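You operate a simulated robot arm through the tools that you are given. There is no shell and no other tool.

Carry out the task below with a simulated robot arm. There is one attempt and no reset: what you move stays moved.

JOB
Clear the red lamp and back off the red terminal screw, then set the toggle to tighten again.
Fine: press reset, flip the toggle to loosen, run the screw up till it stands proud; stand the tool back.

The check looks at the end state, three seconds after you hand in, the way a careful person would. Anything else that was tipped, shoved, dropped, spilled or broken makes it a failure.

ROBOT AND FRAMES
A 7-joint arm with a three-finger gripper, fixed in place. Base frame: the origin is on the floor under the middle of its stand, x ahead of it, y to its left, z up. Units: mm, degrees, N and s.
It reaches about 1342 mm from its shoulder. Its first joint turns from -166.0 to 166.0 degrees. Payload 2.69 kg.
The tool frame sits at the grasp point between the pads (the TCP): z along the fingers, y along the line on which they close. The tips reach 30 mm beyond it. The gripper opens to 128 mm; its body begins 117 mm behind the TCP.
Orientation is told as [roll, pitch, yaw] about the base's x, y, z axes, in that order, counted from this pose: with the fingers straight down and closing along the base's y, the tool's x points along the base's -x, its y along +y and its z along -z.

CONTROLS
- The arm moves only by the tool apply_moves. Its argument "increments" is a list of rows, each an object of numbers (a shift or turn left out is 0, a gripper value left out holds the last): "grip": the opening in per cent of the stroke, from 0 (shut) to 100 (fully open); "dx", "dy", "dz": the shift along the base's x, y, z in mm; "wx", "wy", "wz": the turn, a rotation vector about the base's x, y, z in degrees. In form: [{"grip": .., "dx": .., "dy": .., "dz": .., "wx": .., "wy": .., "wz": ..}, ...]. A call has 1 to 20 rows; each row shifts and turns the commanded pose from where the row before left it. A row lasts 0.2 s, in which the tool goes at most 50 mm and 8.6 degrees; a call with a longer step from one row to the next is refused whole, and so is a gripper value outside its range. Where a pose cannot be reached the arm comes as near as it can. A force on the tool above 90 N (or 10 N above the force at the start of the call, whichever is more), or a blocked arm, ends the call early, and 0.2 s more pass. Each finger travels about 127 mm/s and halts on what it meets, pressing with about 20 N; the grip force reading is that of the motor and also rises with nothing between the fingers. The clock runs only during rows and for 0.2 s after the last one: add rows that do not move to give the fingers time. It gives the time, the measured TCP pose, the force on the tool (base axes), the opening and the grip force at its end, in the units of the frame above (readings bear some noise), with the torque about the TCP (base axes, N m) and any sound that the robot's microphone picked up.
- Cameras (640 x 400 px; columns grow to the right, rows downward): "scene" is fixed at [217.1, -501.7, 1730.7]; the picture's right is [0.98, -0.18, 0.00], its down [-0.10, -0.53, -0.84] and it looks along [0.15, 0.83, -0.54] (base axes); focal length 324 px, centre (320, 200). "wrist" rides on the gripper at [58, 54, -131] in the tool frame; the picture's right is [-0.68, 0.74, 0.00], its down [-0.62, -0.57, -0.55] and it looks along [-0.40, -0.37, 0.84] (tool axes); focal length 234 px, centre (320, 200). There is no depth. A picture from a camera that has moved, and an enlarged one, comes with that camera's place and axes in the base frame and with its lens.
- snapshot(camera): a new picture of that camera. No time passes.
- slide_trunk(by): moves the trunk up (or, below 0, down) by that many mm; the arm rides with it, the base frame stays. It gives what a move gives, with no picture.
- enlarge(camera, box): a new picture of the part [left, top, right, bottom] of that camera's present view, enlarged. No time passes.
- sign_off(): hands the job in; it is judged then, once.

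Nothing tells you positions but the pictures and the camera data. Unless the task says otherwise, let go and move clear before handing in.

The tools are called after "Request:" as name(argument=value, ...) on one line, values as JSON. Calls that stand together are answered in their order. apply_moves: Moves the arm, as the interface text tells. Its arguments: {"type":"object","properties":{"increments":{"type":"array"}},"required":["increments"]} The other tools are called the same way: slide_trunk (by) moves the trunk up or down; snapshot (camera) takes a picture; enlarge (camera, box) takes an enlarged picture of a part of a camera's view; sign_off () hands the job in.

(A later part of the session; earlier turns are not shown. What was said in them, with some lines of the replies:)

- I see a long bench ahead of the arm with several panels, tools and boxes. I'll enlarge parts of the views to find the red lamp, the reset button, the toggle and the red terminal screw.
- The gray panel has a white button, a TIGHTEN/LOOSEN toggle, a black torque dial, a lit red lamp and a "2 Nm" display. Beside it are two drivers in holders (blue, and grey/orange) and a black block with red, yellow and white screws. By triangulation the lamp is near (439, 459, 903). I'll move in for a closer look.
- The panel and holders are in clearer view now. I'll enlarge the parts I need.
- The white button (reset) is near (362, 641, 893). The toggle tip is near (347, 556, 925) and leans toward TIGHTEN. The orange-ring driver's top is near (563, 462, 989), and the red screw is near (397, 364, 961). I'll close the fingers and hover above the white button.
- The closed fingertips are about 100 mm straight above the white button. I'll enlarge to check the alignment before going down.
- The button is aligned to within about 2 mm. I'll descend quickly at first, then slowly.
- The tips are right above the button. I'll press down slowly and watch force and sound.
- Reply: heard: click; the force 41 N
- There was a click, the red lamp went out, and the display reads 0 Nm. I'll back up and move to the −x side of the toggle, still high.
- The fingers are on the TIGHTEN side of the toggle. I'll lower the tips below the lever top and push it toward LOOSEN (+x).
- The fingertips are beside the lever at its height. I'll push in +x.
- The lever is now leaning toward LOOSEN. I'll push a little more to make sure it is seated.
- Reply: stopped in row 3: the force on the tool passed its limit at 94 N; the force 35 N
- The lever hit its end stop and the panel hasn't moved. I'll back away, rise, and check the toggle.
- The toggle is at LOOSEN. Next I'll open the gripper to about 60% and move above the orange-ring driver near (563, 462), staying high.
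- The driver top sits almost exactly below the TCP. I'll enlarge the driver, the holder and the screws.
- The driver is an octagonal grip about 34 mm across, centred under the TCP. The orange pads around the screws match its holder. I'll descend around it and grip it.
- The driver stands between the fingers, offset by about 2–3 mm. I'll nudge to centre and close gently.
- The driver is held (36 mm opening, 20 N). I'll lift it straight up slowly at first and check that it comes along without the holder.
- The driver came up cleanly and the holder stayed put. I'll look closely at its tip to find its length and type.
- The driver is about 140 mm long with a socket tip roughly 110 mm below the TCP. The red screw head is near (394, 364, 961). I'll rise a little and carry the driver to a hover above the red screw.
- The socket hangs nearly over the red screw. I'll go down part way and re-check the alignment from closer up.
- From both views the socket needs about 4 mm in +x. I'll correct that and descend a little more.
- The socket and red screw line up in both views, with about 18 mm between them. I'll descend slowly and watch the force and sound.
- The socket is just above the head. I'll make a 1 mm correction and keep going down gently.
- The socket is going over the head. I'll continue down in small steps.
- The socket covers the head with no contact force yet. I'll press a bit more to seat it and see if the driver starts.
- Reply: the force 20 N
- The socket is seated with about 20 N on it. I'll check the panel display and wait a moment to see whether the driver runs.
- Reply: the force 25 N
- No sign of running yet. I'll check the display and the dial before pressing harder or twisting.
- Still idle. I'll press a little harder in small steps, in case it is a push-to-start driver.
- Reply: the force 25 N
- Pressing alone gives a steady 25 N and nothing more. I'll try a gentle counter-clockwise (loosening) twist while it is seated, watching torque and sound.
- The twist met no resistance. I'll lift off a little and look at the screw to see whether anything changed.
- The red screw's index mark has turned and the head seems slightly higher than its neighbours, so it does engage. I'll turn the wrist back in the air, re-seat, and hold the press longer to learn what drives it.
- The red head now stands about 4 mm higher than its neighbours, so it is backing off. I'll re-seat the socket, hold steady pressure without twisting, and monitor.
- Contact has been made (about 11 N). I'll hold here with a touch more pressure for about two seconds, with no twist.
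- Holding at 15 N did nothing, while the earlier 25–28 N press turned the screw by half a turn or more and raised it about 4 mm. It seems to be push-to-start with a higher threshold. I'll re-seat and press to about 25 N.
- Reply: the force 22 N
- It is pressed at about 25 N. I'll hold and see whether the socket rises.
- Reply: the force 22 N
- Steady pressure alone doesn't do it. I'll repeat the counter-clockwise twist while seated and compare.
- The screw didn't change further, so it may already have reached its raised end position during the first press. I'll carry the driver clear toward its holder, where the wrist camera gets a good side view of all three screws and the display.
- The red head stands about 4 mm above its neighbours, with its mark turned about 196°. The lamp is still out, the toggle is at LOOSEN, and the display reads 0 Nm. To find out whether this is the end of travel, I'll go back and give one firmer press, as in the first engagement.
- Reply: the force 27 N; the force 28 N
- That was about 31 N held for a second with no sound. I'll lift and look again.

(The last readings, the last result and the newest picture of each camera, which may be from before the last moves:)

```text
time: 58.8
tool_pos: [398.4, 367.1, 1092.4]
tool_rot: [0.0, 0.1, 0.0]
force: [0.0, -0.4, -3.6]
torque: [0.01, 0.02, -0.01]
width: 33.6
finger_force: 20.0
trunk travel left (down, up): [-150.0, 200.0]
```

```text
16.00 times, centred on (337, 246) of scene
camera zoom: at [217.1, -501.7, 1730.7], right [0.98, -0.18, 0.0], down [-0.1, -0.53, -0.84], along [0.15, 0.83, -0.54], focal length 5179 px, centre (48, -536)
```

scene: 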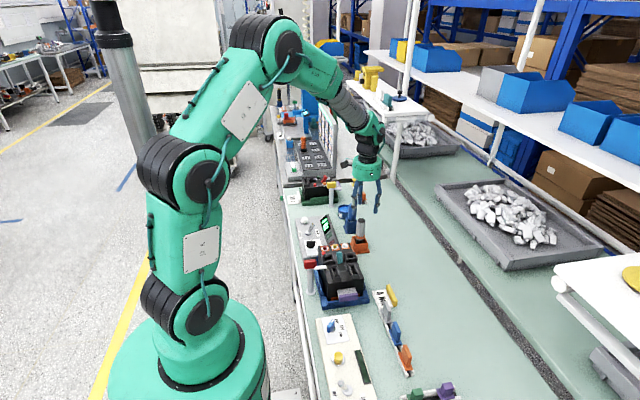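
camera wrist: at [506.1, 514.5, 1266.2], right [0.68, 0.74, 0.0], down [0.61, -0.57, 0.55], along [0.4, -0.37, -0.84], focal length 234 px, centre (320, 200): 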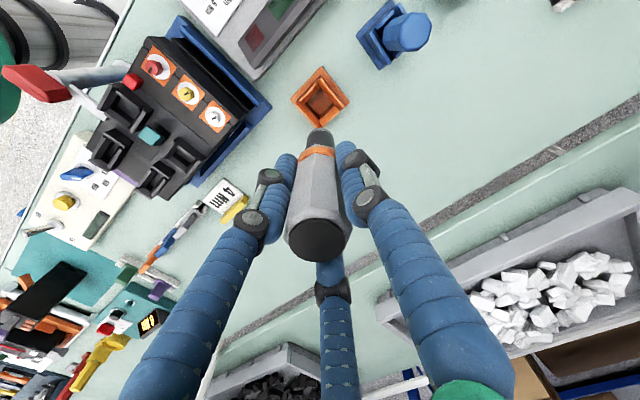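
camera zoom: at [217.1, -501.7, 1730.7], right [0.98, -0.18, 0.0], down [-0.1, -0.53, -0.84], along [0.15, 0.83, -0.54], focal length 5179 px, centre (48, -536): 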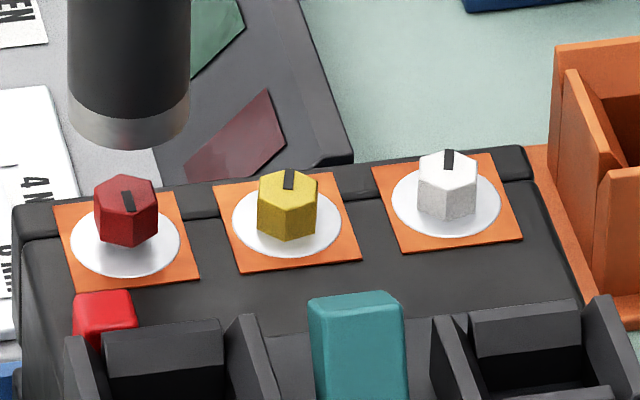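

Even at 31 N the screw did not move further, so I take it to be fully backed off: head about 4 mm proud, mark turned. Now I'll carry the driver back above its orange holder.

Request:
apply_moves(increments=[{"dz": 15}, {"dz": 15}, {"dz": 10}, {"dx": 24, "dy": 13.5}, {"dx": 24, "dy": 13.5}, {"dx": 24, "dy": 13.5}, {"dx": 24, "dy": 13.5}, {"dx": 24, "dy": 13.5}, {"dx": 24, "dy": 13.5}, {"dx": 20, "dy": 12.5}, {"dz": -15}, {"dz": -15}, {"dz": -15}, {"dz": -15}, {"dz": -10}, {}, {}])

Request:
enlarge(camera="wrist", box=[260, 60, 380, 160])

Request:
enlarge(camera="scene", box=[340, 200, 390, 256])

```text
time: 62.4
tool_pos: [564.0, 460.3, 1061.9]
tool_rot: [0.0, -0.1, 0.0]
force: [-0.2, 0.0, -3.7]
torque: [0.01, -0.01, 0.0]
width: 33.7
finger_force: 20.2
trunk travel left (down, up): [-150.0, 200.0]
```

```text
4.00 times, centred on (320, 110) of wrist
camera zoom: at [504.6, 514.5, 1193.8], right [0.68, 0.74, 0.0], down [0.62, -0.57, 0.55], along [0.4, -0.37, -0.84], focal length 937 px, centre (320, 560)
```

zoom: 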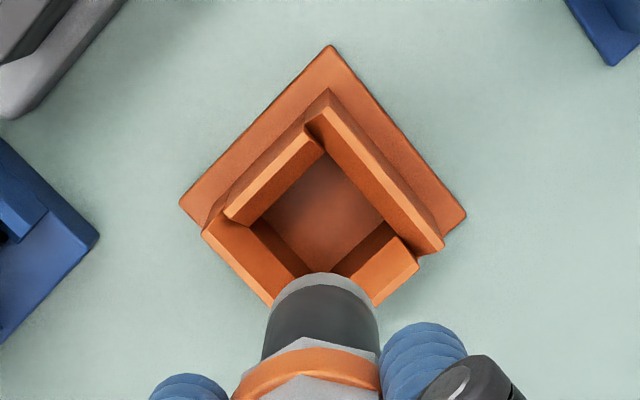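

```text
7.14 times, centred on (365, 228) of scene
camera zoom: at [217.1, -501.7, 1730.7], right [0.98, -0.18, 0.0], down [-0.1, -0.53, -0.84], along [0.15, 0.83, -0.54], focal length 2312 px, centre (-1, 0)
```

zoom: 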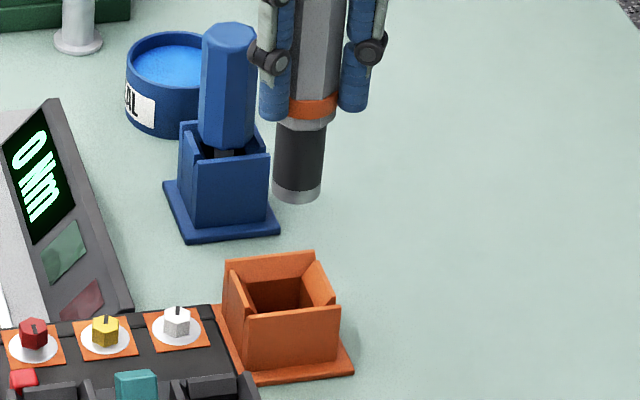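

The tip is within about 3 mm of the holder centre, near (561, 463.5). I'll apply a small correction, descend to just above the holder mouth, and check.

Request:
apply_moves(increments=[{"dx": -2.3, "dy": 1.8, "dz": -12}, {"dz": -15}, {"dz": -15}, {"dz": -13}, {"dz": -6}, {}, {}])

Request:
enlarge(camera="wrist", box=[260, 70, 380, 170])

Request:
enlarge(camera="scene", box=[340, 200, 390, 256])

```text
time: 64.0
tool_pos: [561.1, 462.1, 1002.6]
tool_rot: [0.0, 0.1, -0.1]
force: [-0.7, 0.3, -4.5]
torque: [0.01, -0.01, 0.0]
width: 33.7
finger_force: 19.8
trunk travel left (down, up): [-150.0, 200.0]
```

```text
4.00 times, centred on (320, 120) of wrist
camera zoom: at [503.2, 516.3, 1133.2], right [0.68, 0.74, 0.0], down [0.62, -0.57, 0.55], along [0.4, -0.37, -0.84], focal length 937 px, centre (320, 520)
```

zoom: 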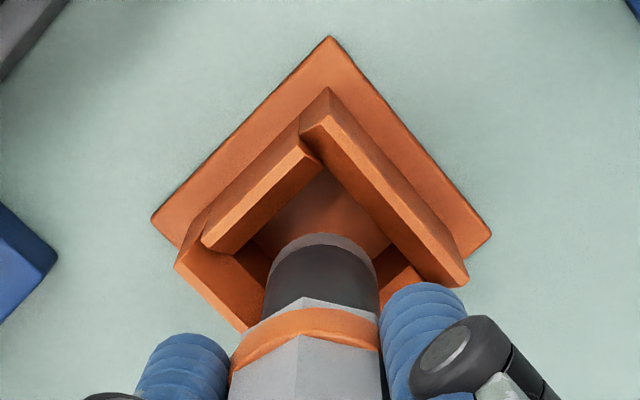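

```text
7.14 times, centred on (365, 228) of scene
camera zoom: at [217.1, -501.7, 1730.7], right [0.98, -0.18, 0.0], down [-0.1, -0.53, -0.84], along [0.15, 0.83, -0.54], focal length 2312 px, centre (-1, 0)
```

zoom: 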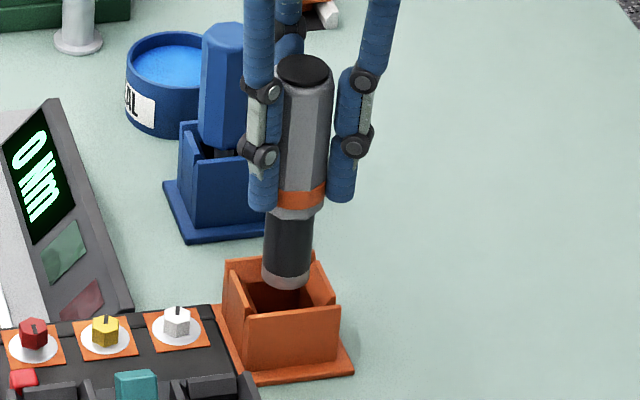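

The tip is centred over the opening with a couple of millimetres of error. I'll lower it into the holder.

Request:
apply_moves(increments=[{"dx": -1.2, "dy": 0.6, "dz": -8}, {"dz": -10}, {"dz": -10}, {"dz": -8}, {}])

Request:
enlarge(camera="scene", box=[340, 200, 390, 256])

Request:
enlarge(camera="wrist", box=[260, 70, 380, 170])

```text
time: 65.2
tool_pos: [561.0, 465.1, 966.0]
tool_rot: [0.0, 0.0, 0.0]
force: [0.3, 0.1, -3.5]
torque: [0.01, 0.0, 0.0]
width: 33.9
finger_force: 19.9
trunk travel left (down, up): [-150.0, 200.0]
```

```text
7.14 times, centred on (365, 228) of scene
camera zoom: at [217.1, -501.7, 1730.7], right [0.98, -0.18, 0.0], down [-0.1, -0.53, -0.84], along [0.15, 0.83, -0.54], focal length 2312 px, centre (-1, 0)
```

zoom: 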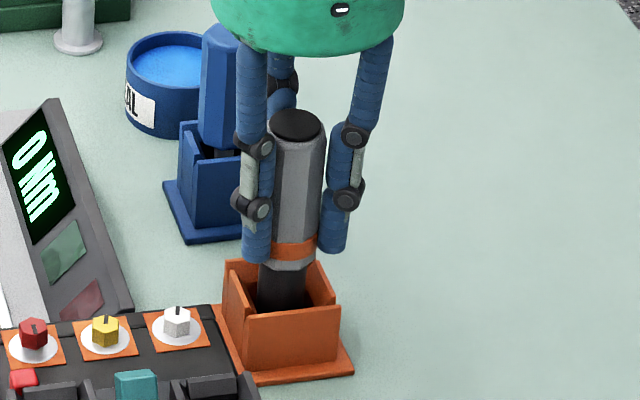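

```text
4.00 times, centred on (320, 120) of wrist
camera zoom: at [502.0, 518.1, 1096.8], right [0.68, 0.74, 0.0], down [0.61, -0.57, 0.55], along [0.4, -0.37, -0.84], focal length 937 px, centre (320, 520)
```

zoom: 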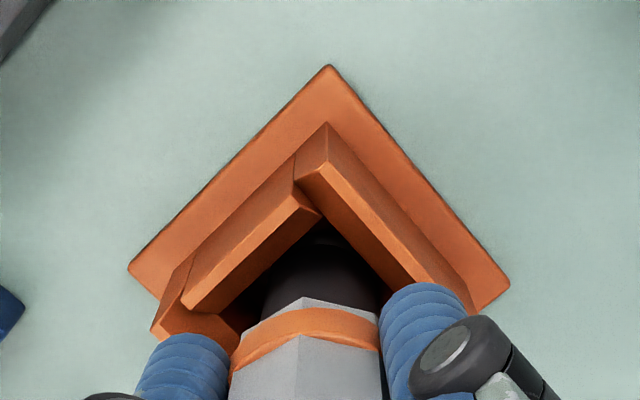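

The socket end is inside the holder. I'll go down slowly until it touches the floor.

Request:
apply_moves(increments=[{"dz": -4}, {"dz": -3}, {"dz": -3}, {}])

Request:
apply_moves(increments=[{"dz": -2}, {"dz": -2}, {}])

```text
time: 66.2
tool_pos: [560.1, 463.4, 956.1]
tool_rot: [0.0, 0.0, 0.0]
force: [0.5, -0.2, -3.5]
torque: [0.02, -0.02, 0.02]
width: 33.9
finger_force: 20.5
trunk travel left (down, up): [-150.0, 200.0]
```

```text
time: 67.0
tool_pos: [560.4, 463.9, 952.2]
tool_rot: [0.0, 0.0, 0.1]
force: [-1.0, -1.2, -2.2]
torque: [-0.04, 0.08, -0.01]
width: 33.8
finger_force: 19.8
trunk travel left (down, up): [-150.0, 200.0]
```

Request:
apply_moves(increments=[{"dz": -1}, {"dz": -1}, {}])

Request:
enlarge(camera="scene", box=[340, 200, 390, 256])

```text
time: 67.8
tool_pos: [560.5, 464.2, 951.8]
tool_rot: [0.1, -0.1, -0.1]
force: [-2.4, -0.3, 9.3]
torque: [-0.11, 0.27, -0.03]
width: 33.6
finger_force: 19.9
trunk travel left (down, up): [-150.0, 200.0]
```

```text
7.14 times, centred on (365, 228) of scene
camera zoom: at [217.1, -501.7, 1730.7], right [0.98, -0.18, 0.0], down [-0.1, -0.53, -0.84], along [0.15, 0.83, -0.54], focal length 2312 px, centre (-1, 0)
```

zoom: 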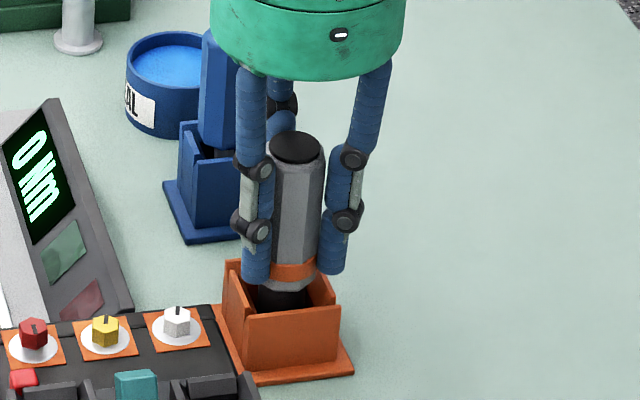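

The driver is on the holder floor (about 13 N). I'll ease the pressure and open the fingers gradually.

Request:
apply_moves(increments=[{"dz": 1}, {"grip": 27}, {"grip": 30}, {"grip": 34}, {"grip": 40}, {"grip": 50}, {"grip": 60}, {"grip": 65}, {}])

Request:
snapshot(camera="wrist")

Request:
enlarge(camera="scene", box=[340, 200, 390, 256])

```text
time: 69.8
tool_pos: [560.8, 463.2, 952.0]
tool_rot: [0.1, 0.1, 0.0]
force: [0.3, 0.3, 0.2]
torque: [0.0, 0.04, 0.0]
width: 83.3
finger_force: 0.1
trunk travel left (down, up): [-150.0, 200.0]
```

```text
taken
camera wrist: at [501.9, 517.2, 1082.7], right [0.68, 0.74, 0.0], down [0.61, -0.57, 0.55], along [0.4, -0.37, -0.84], focal length 234 px, centre (320, 200)
```

wrist: 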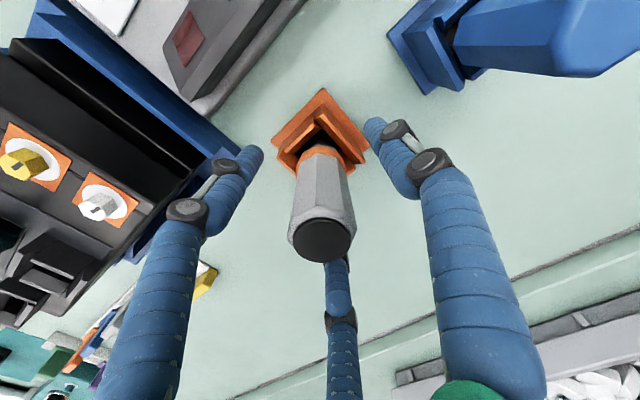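

```text
7.14 times, centred on (365, 228) of scene
camera zoom: at [217.1, -501.7, 1730.7], right [0.98, -0.18, 0.0], down [-0.1, -0.53, -0.84], along [0.15, 0.83, -0.54], focal length 2312 px, centre (-1, 0)
```

zoom: 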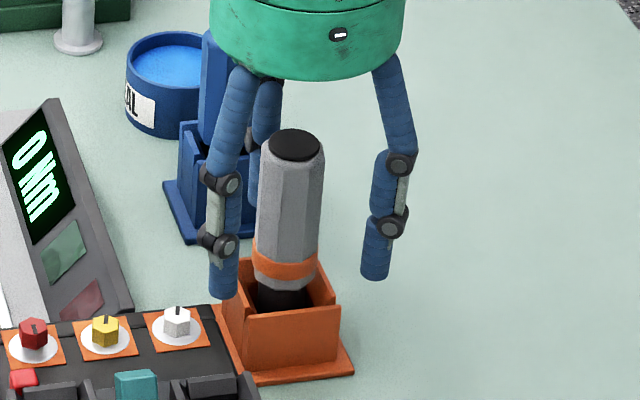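

The driver stands back in its holder and the fingers are clear of it. I'll rise straight up, close the gripper, and move to the +x side of the toggle to push it back to TIGHTEN.

Request:
apply_moves(increments=[{"dz": 10}, {"dz": 25}, {"dz": 35}, {"dz": 35}, {"dz": 25}, {"grip": 0, "dx": -24, "dy": 15.5}, {"dx": -24, "dy": 15.5}, {"dx": -24, "dy": 15.5}, {"dx": -24, "dy": 15.5}, {"dx": -24, "dy": 15.5}, {"dx": -22, "dy": 15.5}, {"dz": -30}, {"dz": -30}, {}])

Request:
snapshot(camera="wrist")

Request:
enlarge(camera="scene", box=[290, 190, 390, 260])

```text
time: 72.8
tool_pos: [418.2, 557.3, 1022.0]
tool_rot: [0.1, 0.0, 0.0]
force: [0.1, 0.1, -0.5]
torque: [-0.05, 0.01, 0.02]
width: 2.1
finger_force: 20.6
trunk travel left (down, up): [-150.0, 200.0]
```

```text
taken
camera wrist: at [359.6, 610.4, 1152.1], right [0.68, 0.74, 0.0], down [0.62, -0.57, 0.55], along [0.4, -0.37, -0.84], focal length 234 px, centre (320, 200)
```

wrist: 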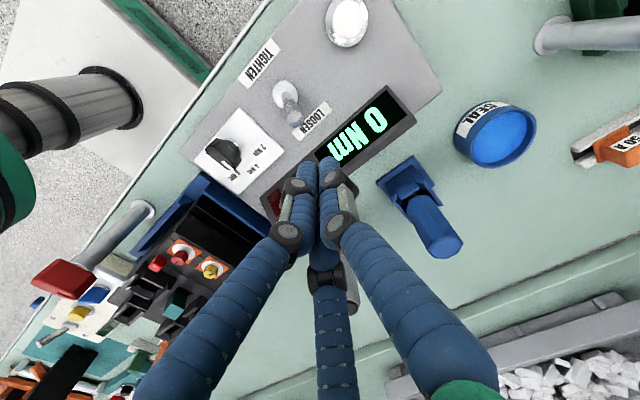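

```text
5.71 times, centred on (340, 225) of scene
camera zoom: at [217.1, -501.7, 1730.7], right [0.98, -0.18, 0.0], down [-0.1, -0.53, -0.84], along [0.15, 0.83, -0.54], focal length 1850 px, centre (206, 57)
```

zoom: 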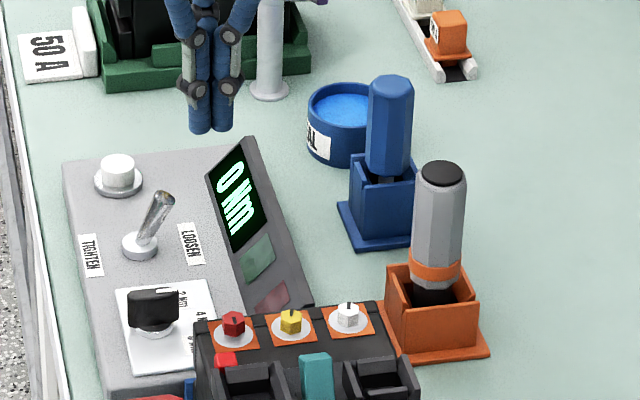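

The tip is clear on the LOOSEN side, with the lever tip near (387, 556). I'll descend beside the lever, above the display wedge.

Request:
apply_moves(increments=[{"dz": -25}, {"dz": -25}, {"dz": -18}, {"dz": -13}, {}])

Request:
enlarge(camera="scene", box=[290, 190, 370, 240])

Request:
snapshot(camera="wrist")

```text
time: 74.0
tool_pos: [416.8, 556.4, 939.3]
tool_rot: [0.0, 0.0, 0.0]
force: [-0.2, 0.1, -0.6]
torque: [0.01, -0.02, -0.02]
width: 2.6
finger_force: 19.6
trunk travel left (down, up): [-150.0, 200.0]
```

```text
8.00 times, centred on (330, 215) of scene
camera zoom: at [217.1, -501.7, 1730.7], right [0.98, -0.18, 0.0], down [-0.1, -0.53, -0.84], along [0.15, 0.83, -0.54], focal length 2589 px, centre (240, 80)
```

zoom: 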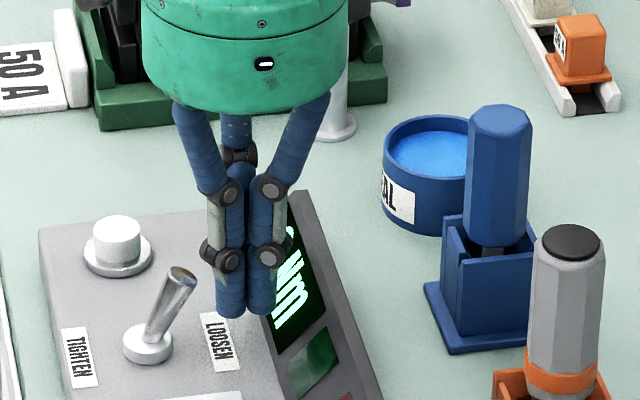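

```text
taken
camera wrist: at [359.1, 610.1, 1070.6], right [0.68, 0.74, 0.0], down [0.61, -0.57, 0.55], along [0.4, -0.37, -0.84], focal length 234 px, centre (320, 200)
```

wrist: 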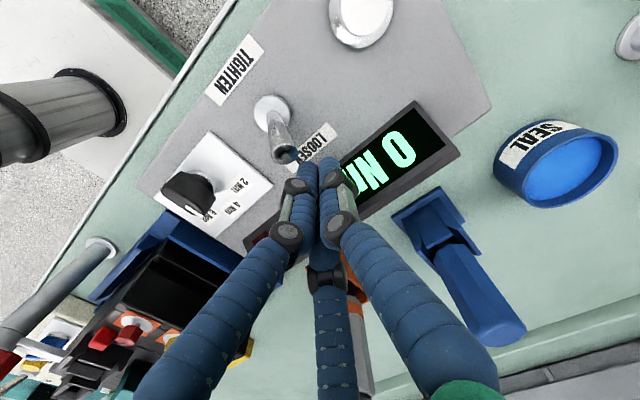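

The fingertips are at lever height on the LOOSEN side. I'll push in −x, stopping before the hard stop.

Request:
apply_moves(increments=[{"dx": -7}, {"dx": -7}, {"dx": -7}, {"dx": -6}, {"dx": -4}, {}])

Request:
enlarge(camera="scene", box=[290, 190, 370, 240])

```text
time: 75.4
tool_pos: [386.7, 556.2, 938.8]
tool_rot: [-0.1, 0.0, -0.1]
force: [0.7, -0.4, -1.0]
torque: [-0.06, 0.01, 0.03]
width: 2.4
finger_force: 20.0
trunk travel left (down, up): [-150.0, 200.0]
```

```text
8.00 times, centred on (330, 215) of scene
camera zoom: at [217.1, -501.7, 1730.7], right [0.98, -0.18, 0.0], down [-0.1, -0.53, -0.84], along [0.15, 0.83, -0.54], focal length 2589 px, centre (240, 80)
```

zoom: 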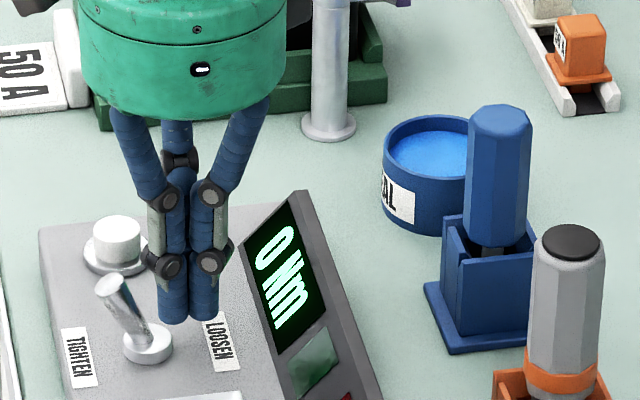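

The toggle has flipped back to TIGHTEN and matches its original lean. I'll back off, rise, and move clear for a final inspection.

Request:
apply_moves(increments=[{"dx": 10}, {"dx": 8, "dz": 10}, {"dz": 30}, {"dz": 40}, {"dz": 40}, {"dz": 40}, {"dx": -30, "dy": 20, "dz": 20}, {"dx": -30, "dy": 20, "dz": 20}, {"dx": -30, "dy": 10}, {}])

Request:
snapshot(camera="wrist")

Request:
enlarge(camera="scene", box=[290, 195, 380, 260])

Request:
enlarge(camera="scene", box=[322, 238, 352, 254])

Request:
snapshot(camera="scene")

```text
time: 77.6
tool_pos: [315.3, 606.7, 1141.1]
tool_rot: [-0.1, -0.1, -0.1]
force: [0.0, 0.3, 0.4]
torque: [0.01, -0.06, 0.01]
width: 2.5
finger_force: 20.0
trunk travel left (down, up): [-150.0, 200.0]
```

```text
taken
camera wrist: at [257.4, 660.2, 1272.6], right [0.68, 0.74, 0.0], down [0.61, -0.57, 0.55], along [0.4, -0.37, -0.84], focal length 234 px, centre (320, 200)
```

wrist: 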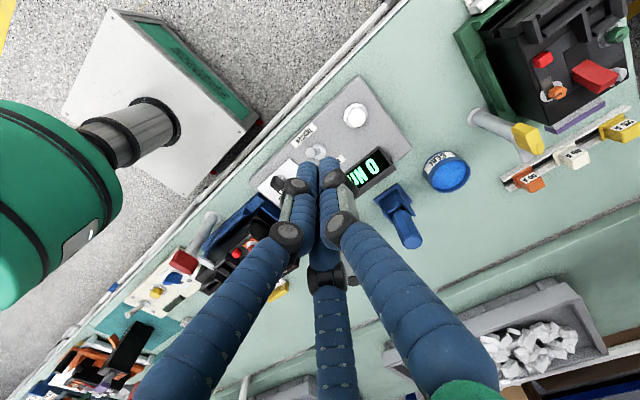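

```text
6.15 times, centred on (335, 228) of scene
camera zoom: at [217.1, -501.7, 1730.7], right [0.98, -0.18, 0.0], down [-0.1, -0.53, -0.84], along [0.15, 0.83, -0.54], focal length 1992 px, centre (228, 31)
```

zoom: 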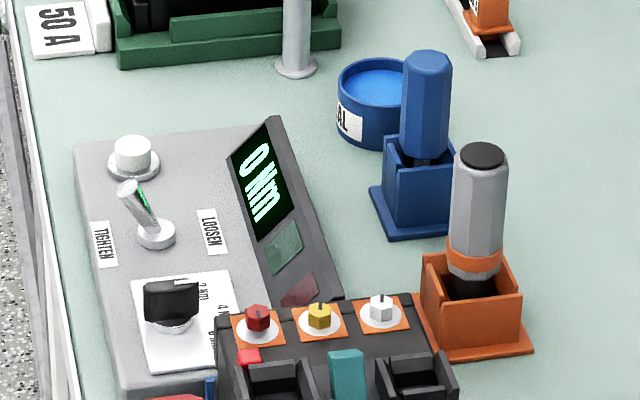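

```text
16.00 times, centred on (337, 246) of scene
camera zoom: at [217.1, -501.7, 1730.7], right [0.98, -0.18, 0.0], down [-0.1, -0.53, -0.84], along [0.15, 0.83, -0.54], focal length 5179 px, centre (48, -536)
```

zoom: 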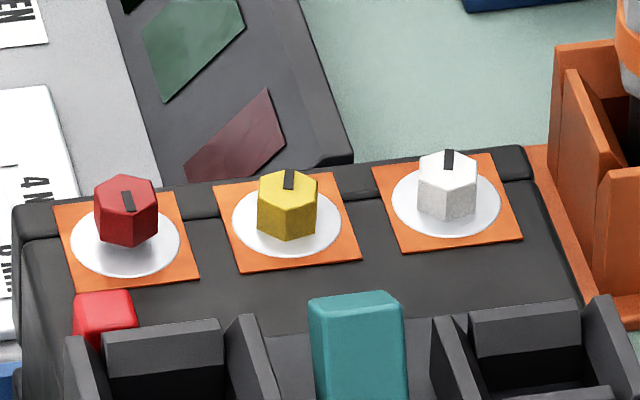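

```text
taken
```

scene: 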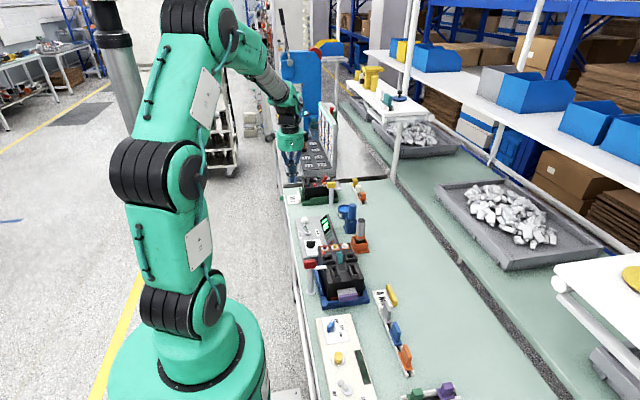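

Everything reads as required:
- The lamp is out and the display shows 0 Nm.
- The toggle is on TIGHTEN.
- The red screw stands visibly higher than the yellow and white ones.
- The driver is upright in its orange holder.
- Nothing else looks displaced and the arm is clear, so I'll hand in.

Request:
sign_off()

```text
The job is handed in.
```

I handed the job in with every step done, but I can't be certain the red screw is at the very end of its travel. No result has come back from the check yet.

- **Reset:** I pressed the white button. It clicked, the red lamp went out and the display changed from 2 Nm to 0 Nm.
- **Red screw:** With the toggle on LOOSEN, I pressed the orange-ring driver onto the screw. The head now stands about 3–5 mm higher than the yellow and white ones, and its mark has turned.
- **End of travel:** All of that movement came in the first press. Three more presses, up to about 31 N, moved it no further, so I took it as fully backed off. I never heard the driver run.
- **Driver:** It is back upright in its orange holder, in the same position as before.
- **Toggle:** It is set to TIGHTEN again.

While flipping the toggle to LOOSEN I pushed it into its end stop, which peaked at 94 N and stopped the arm. The panel didn't move. Nothing else looked shifted or tipped in the final pictures, and the arm is empty and clear of the bench.
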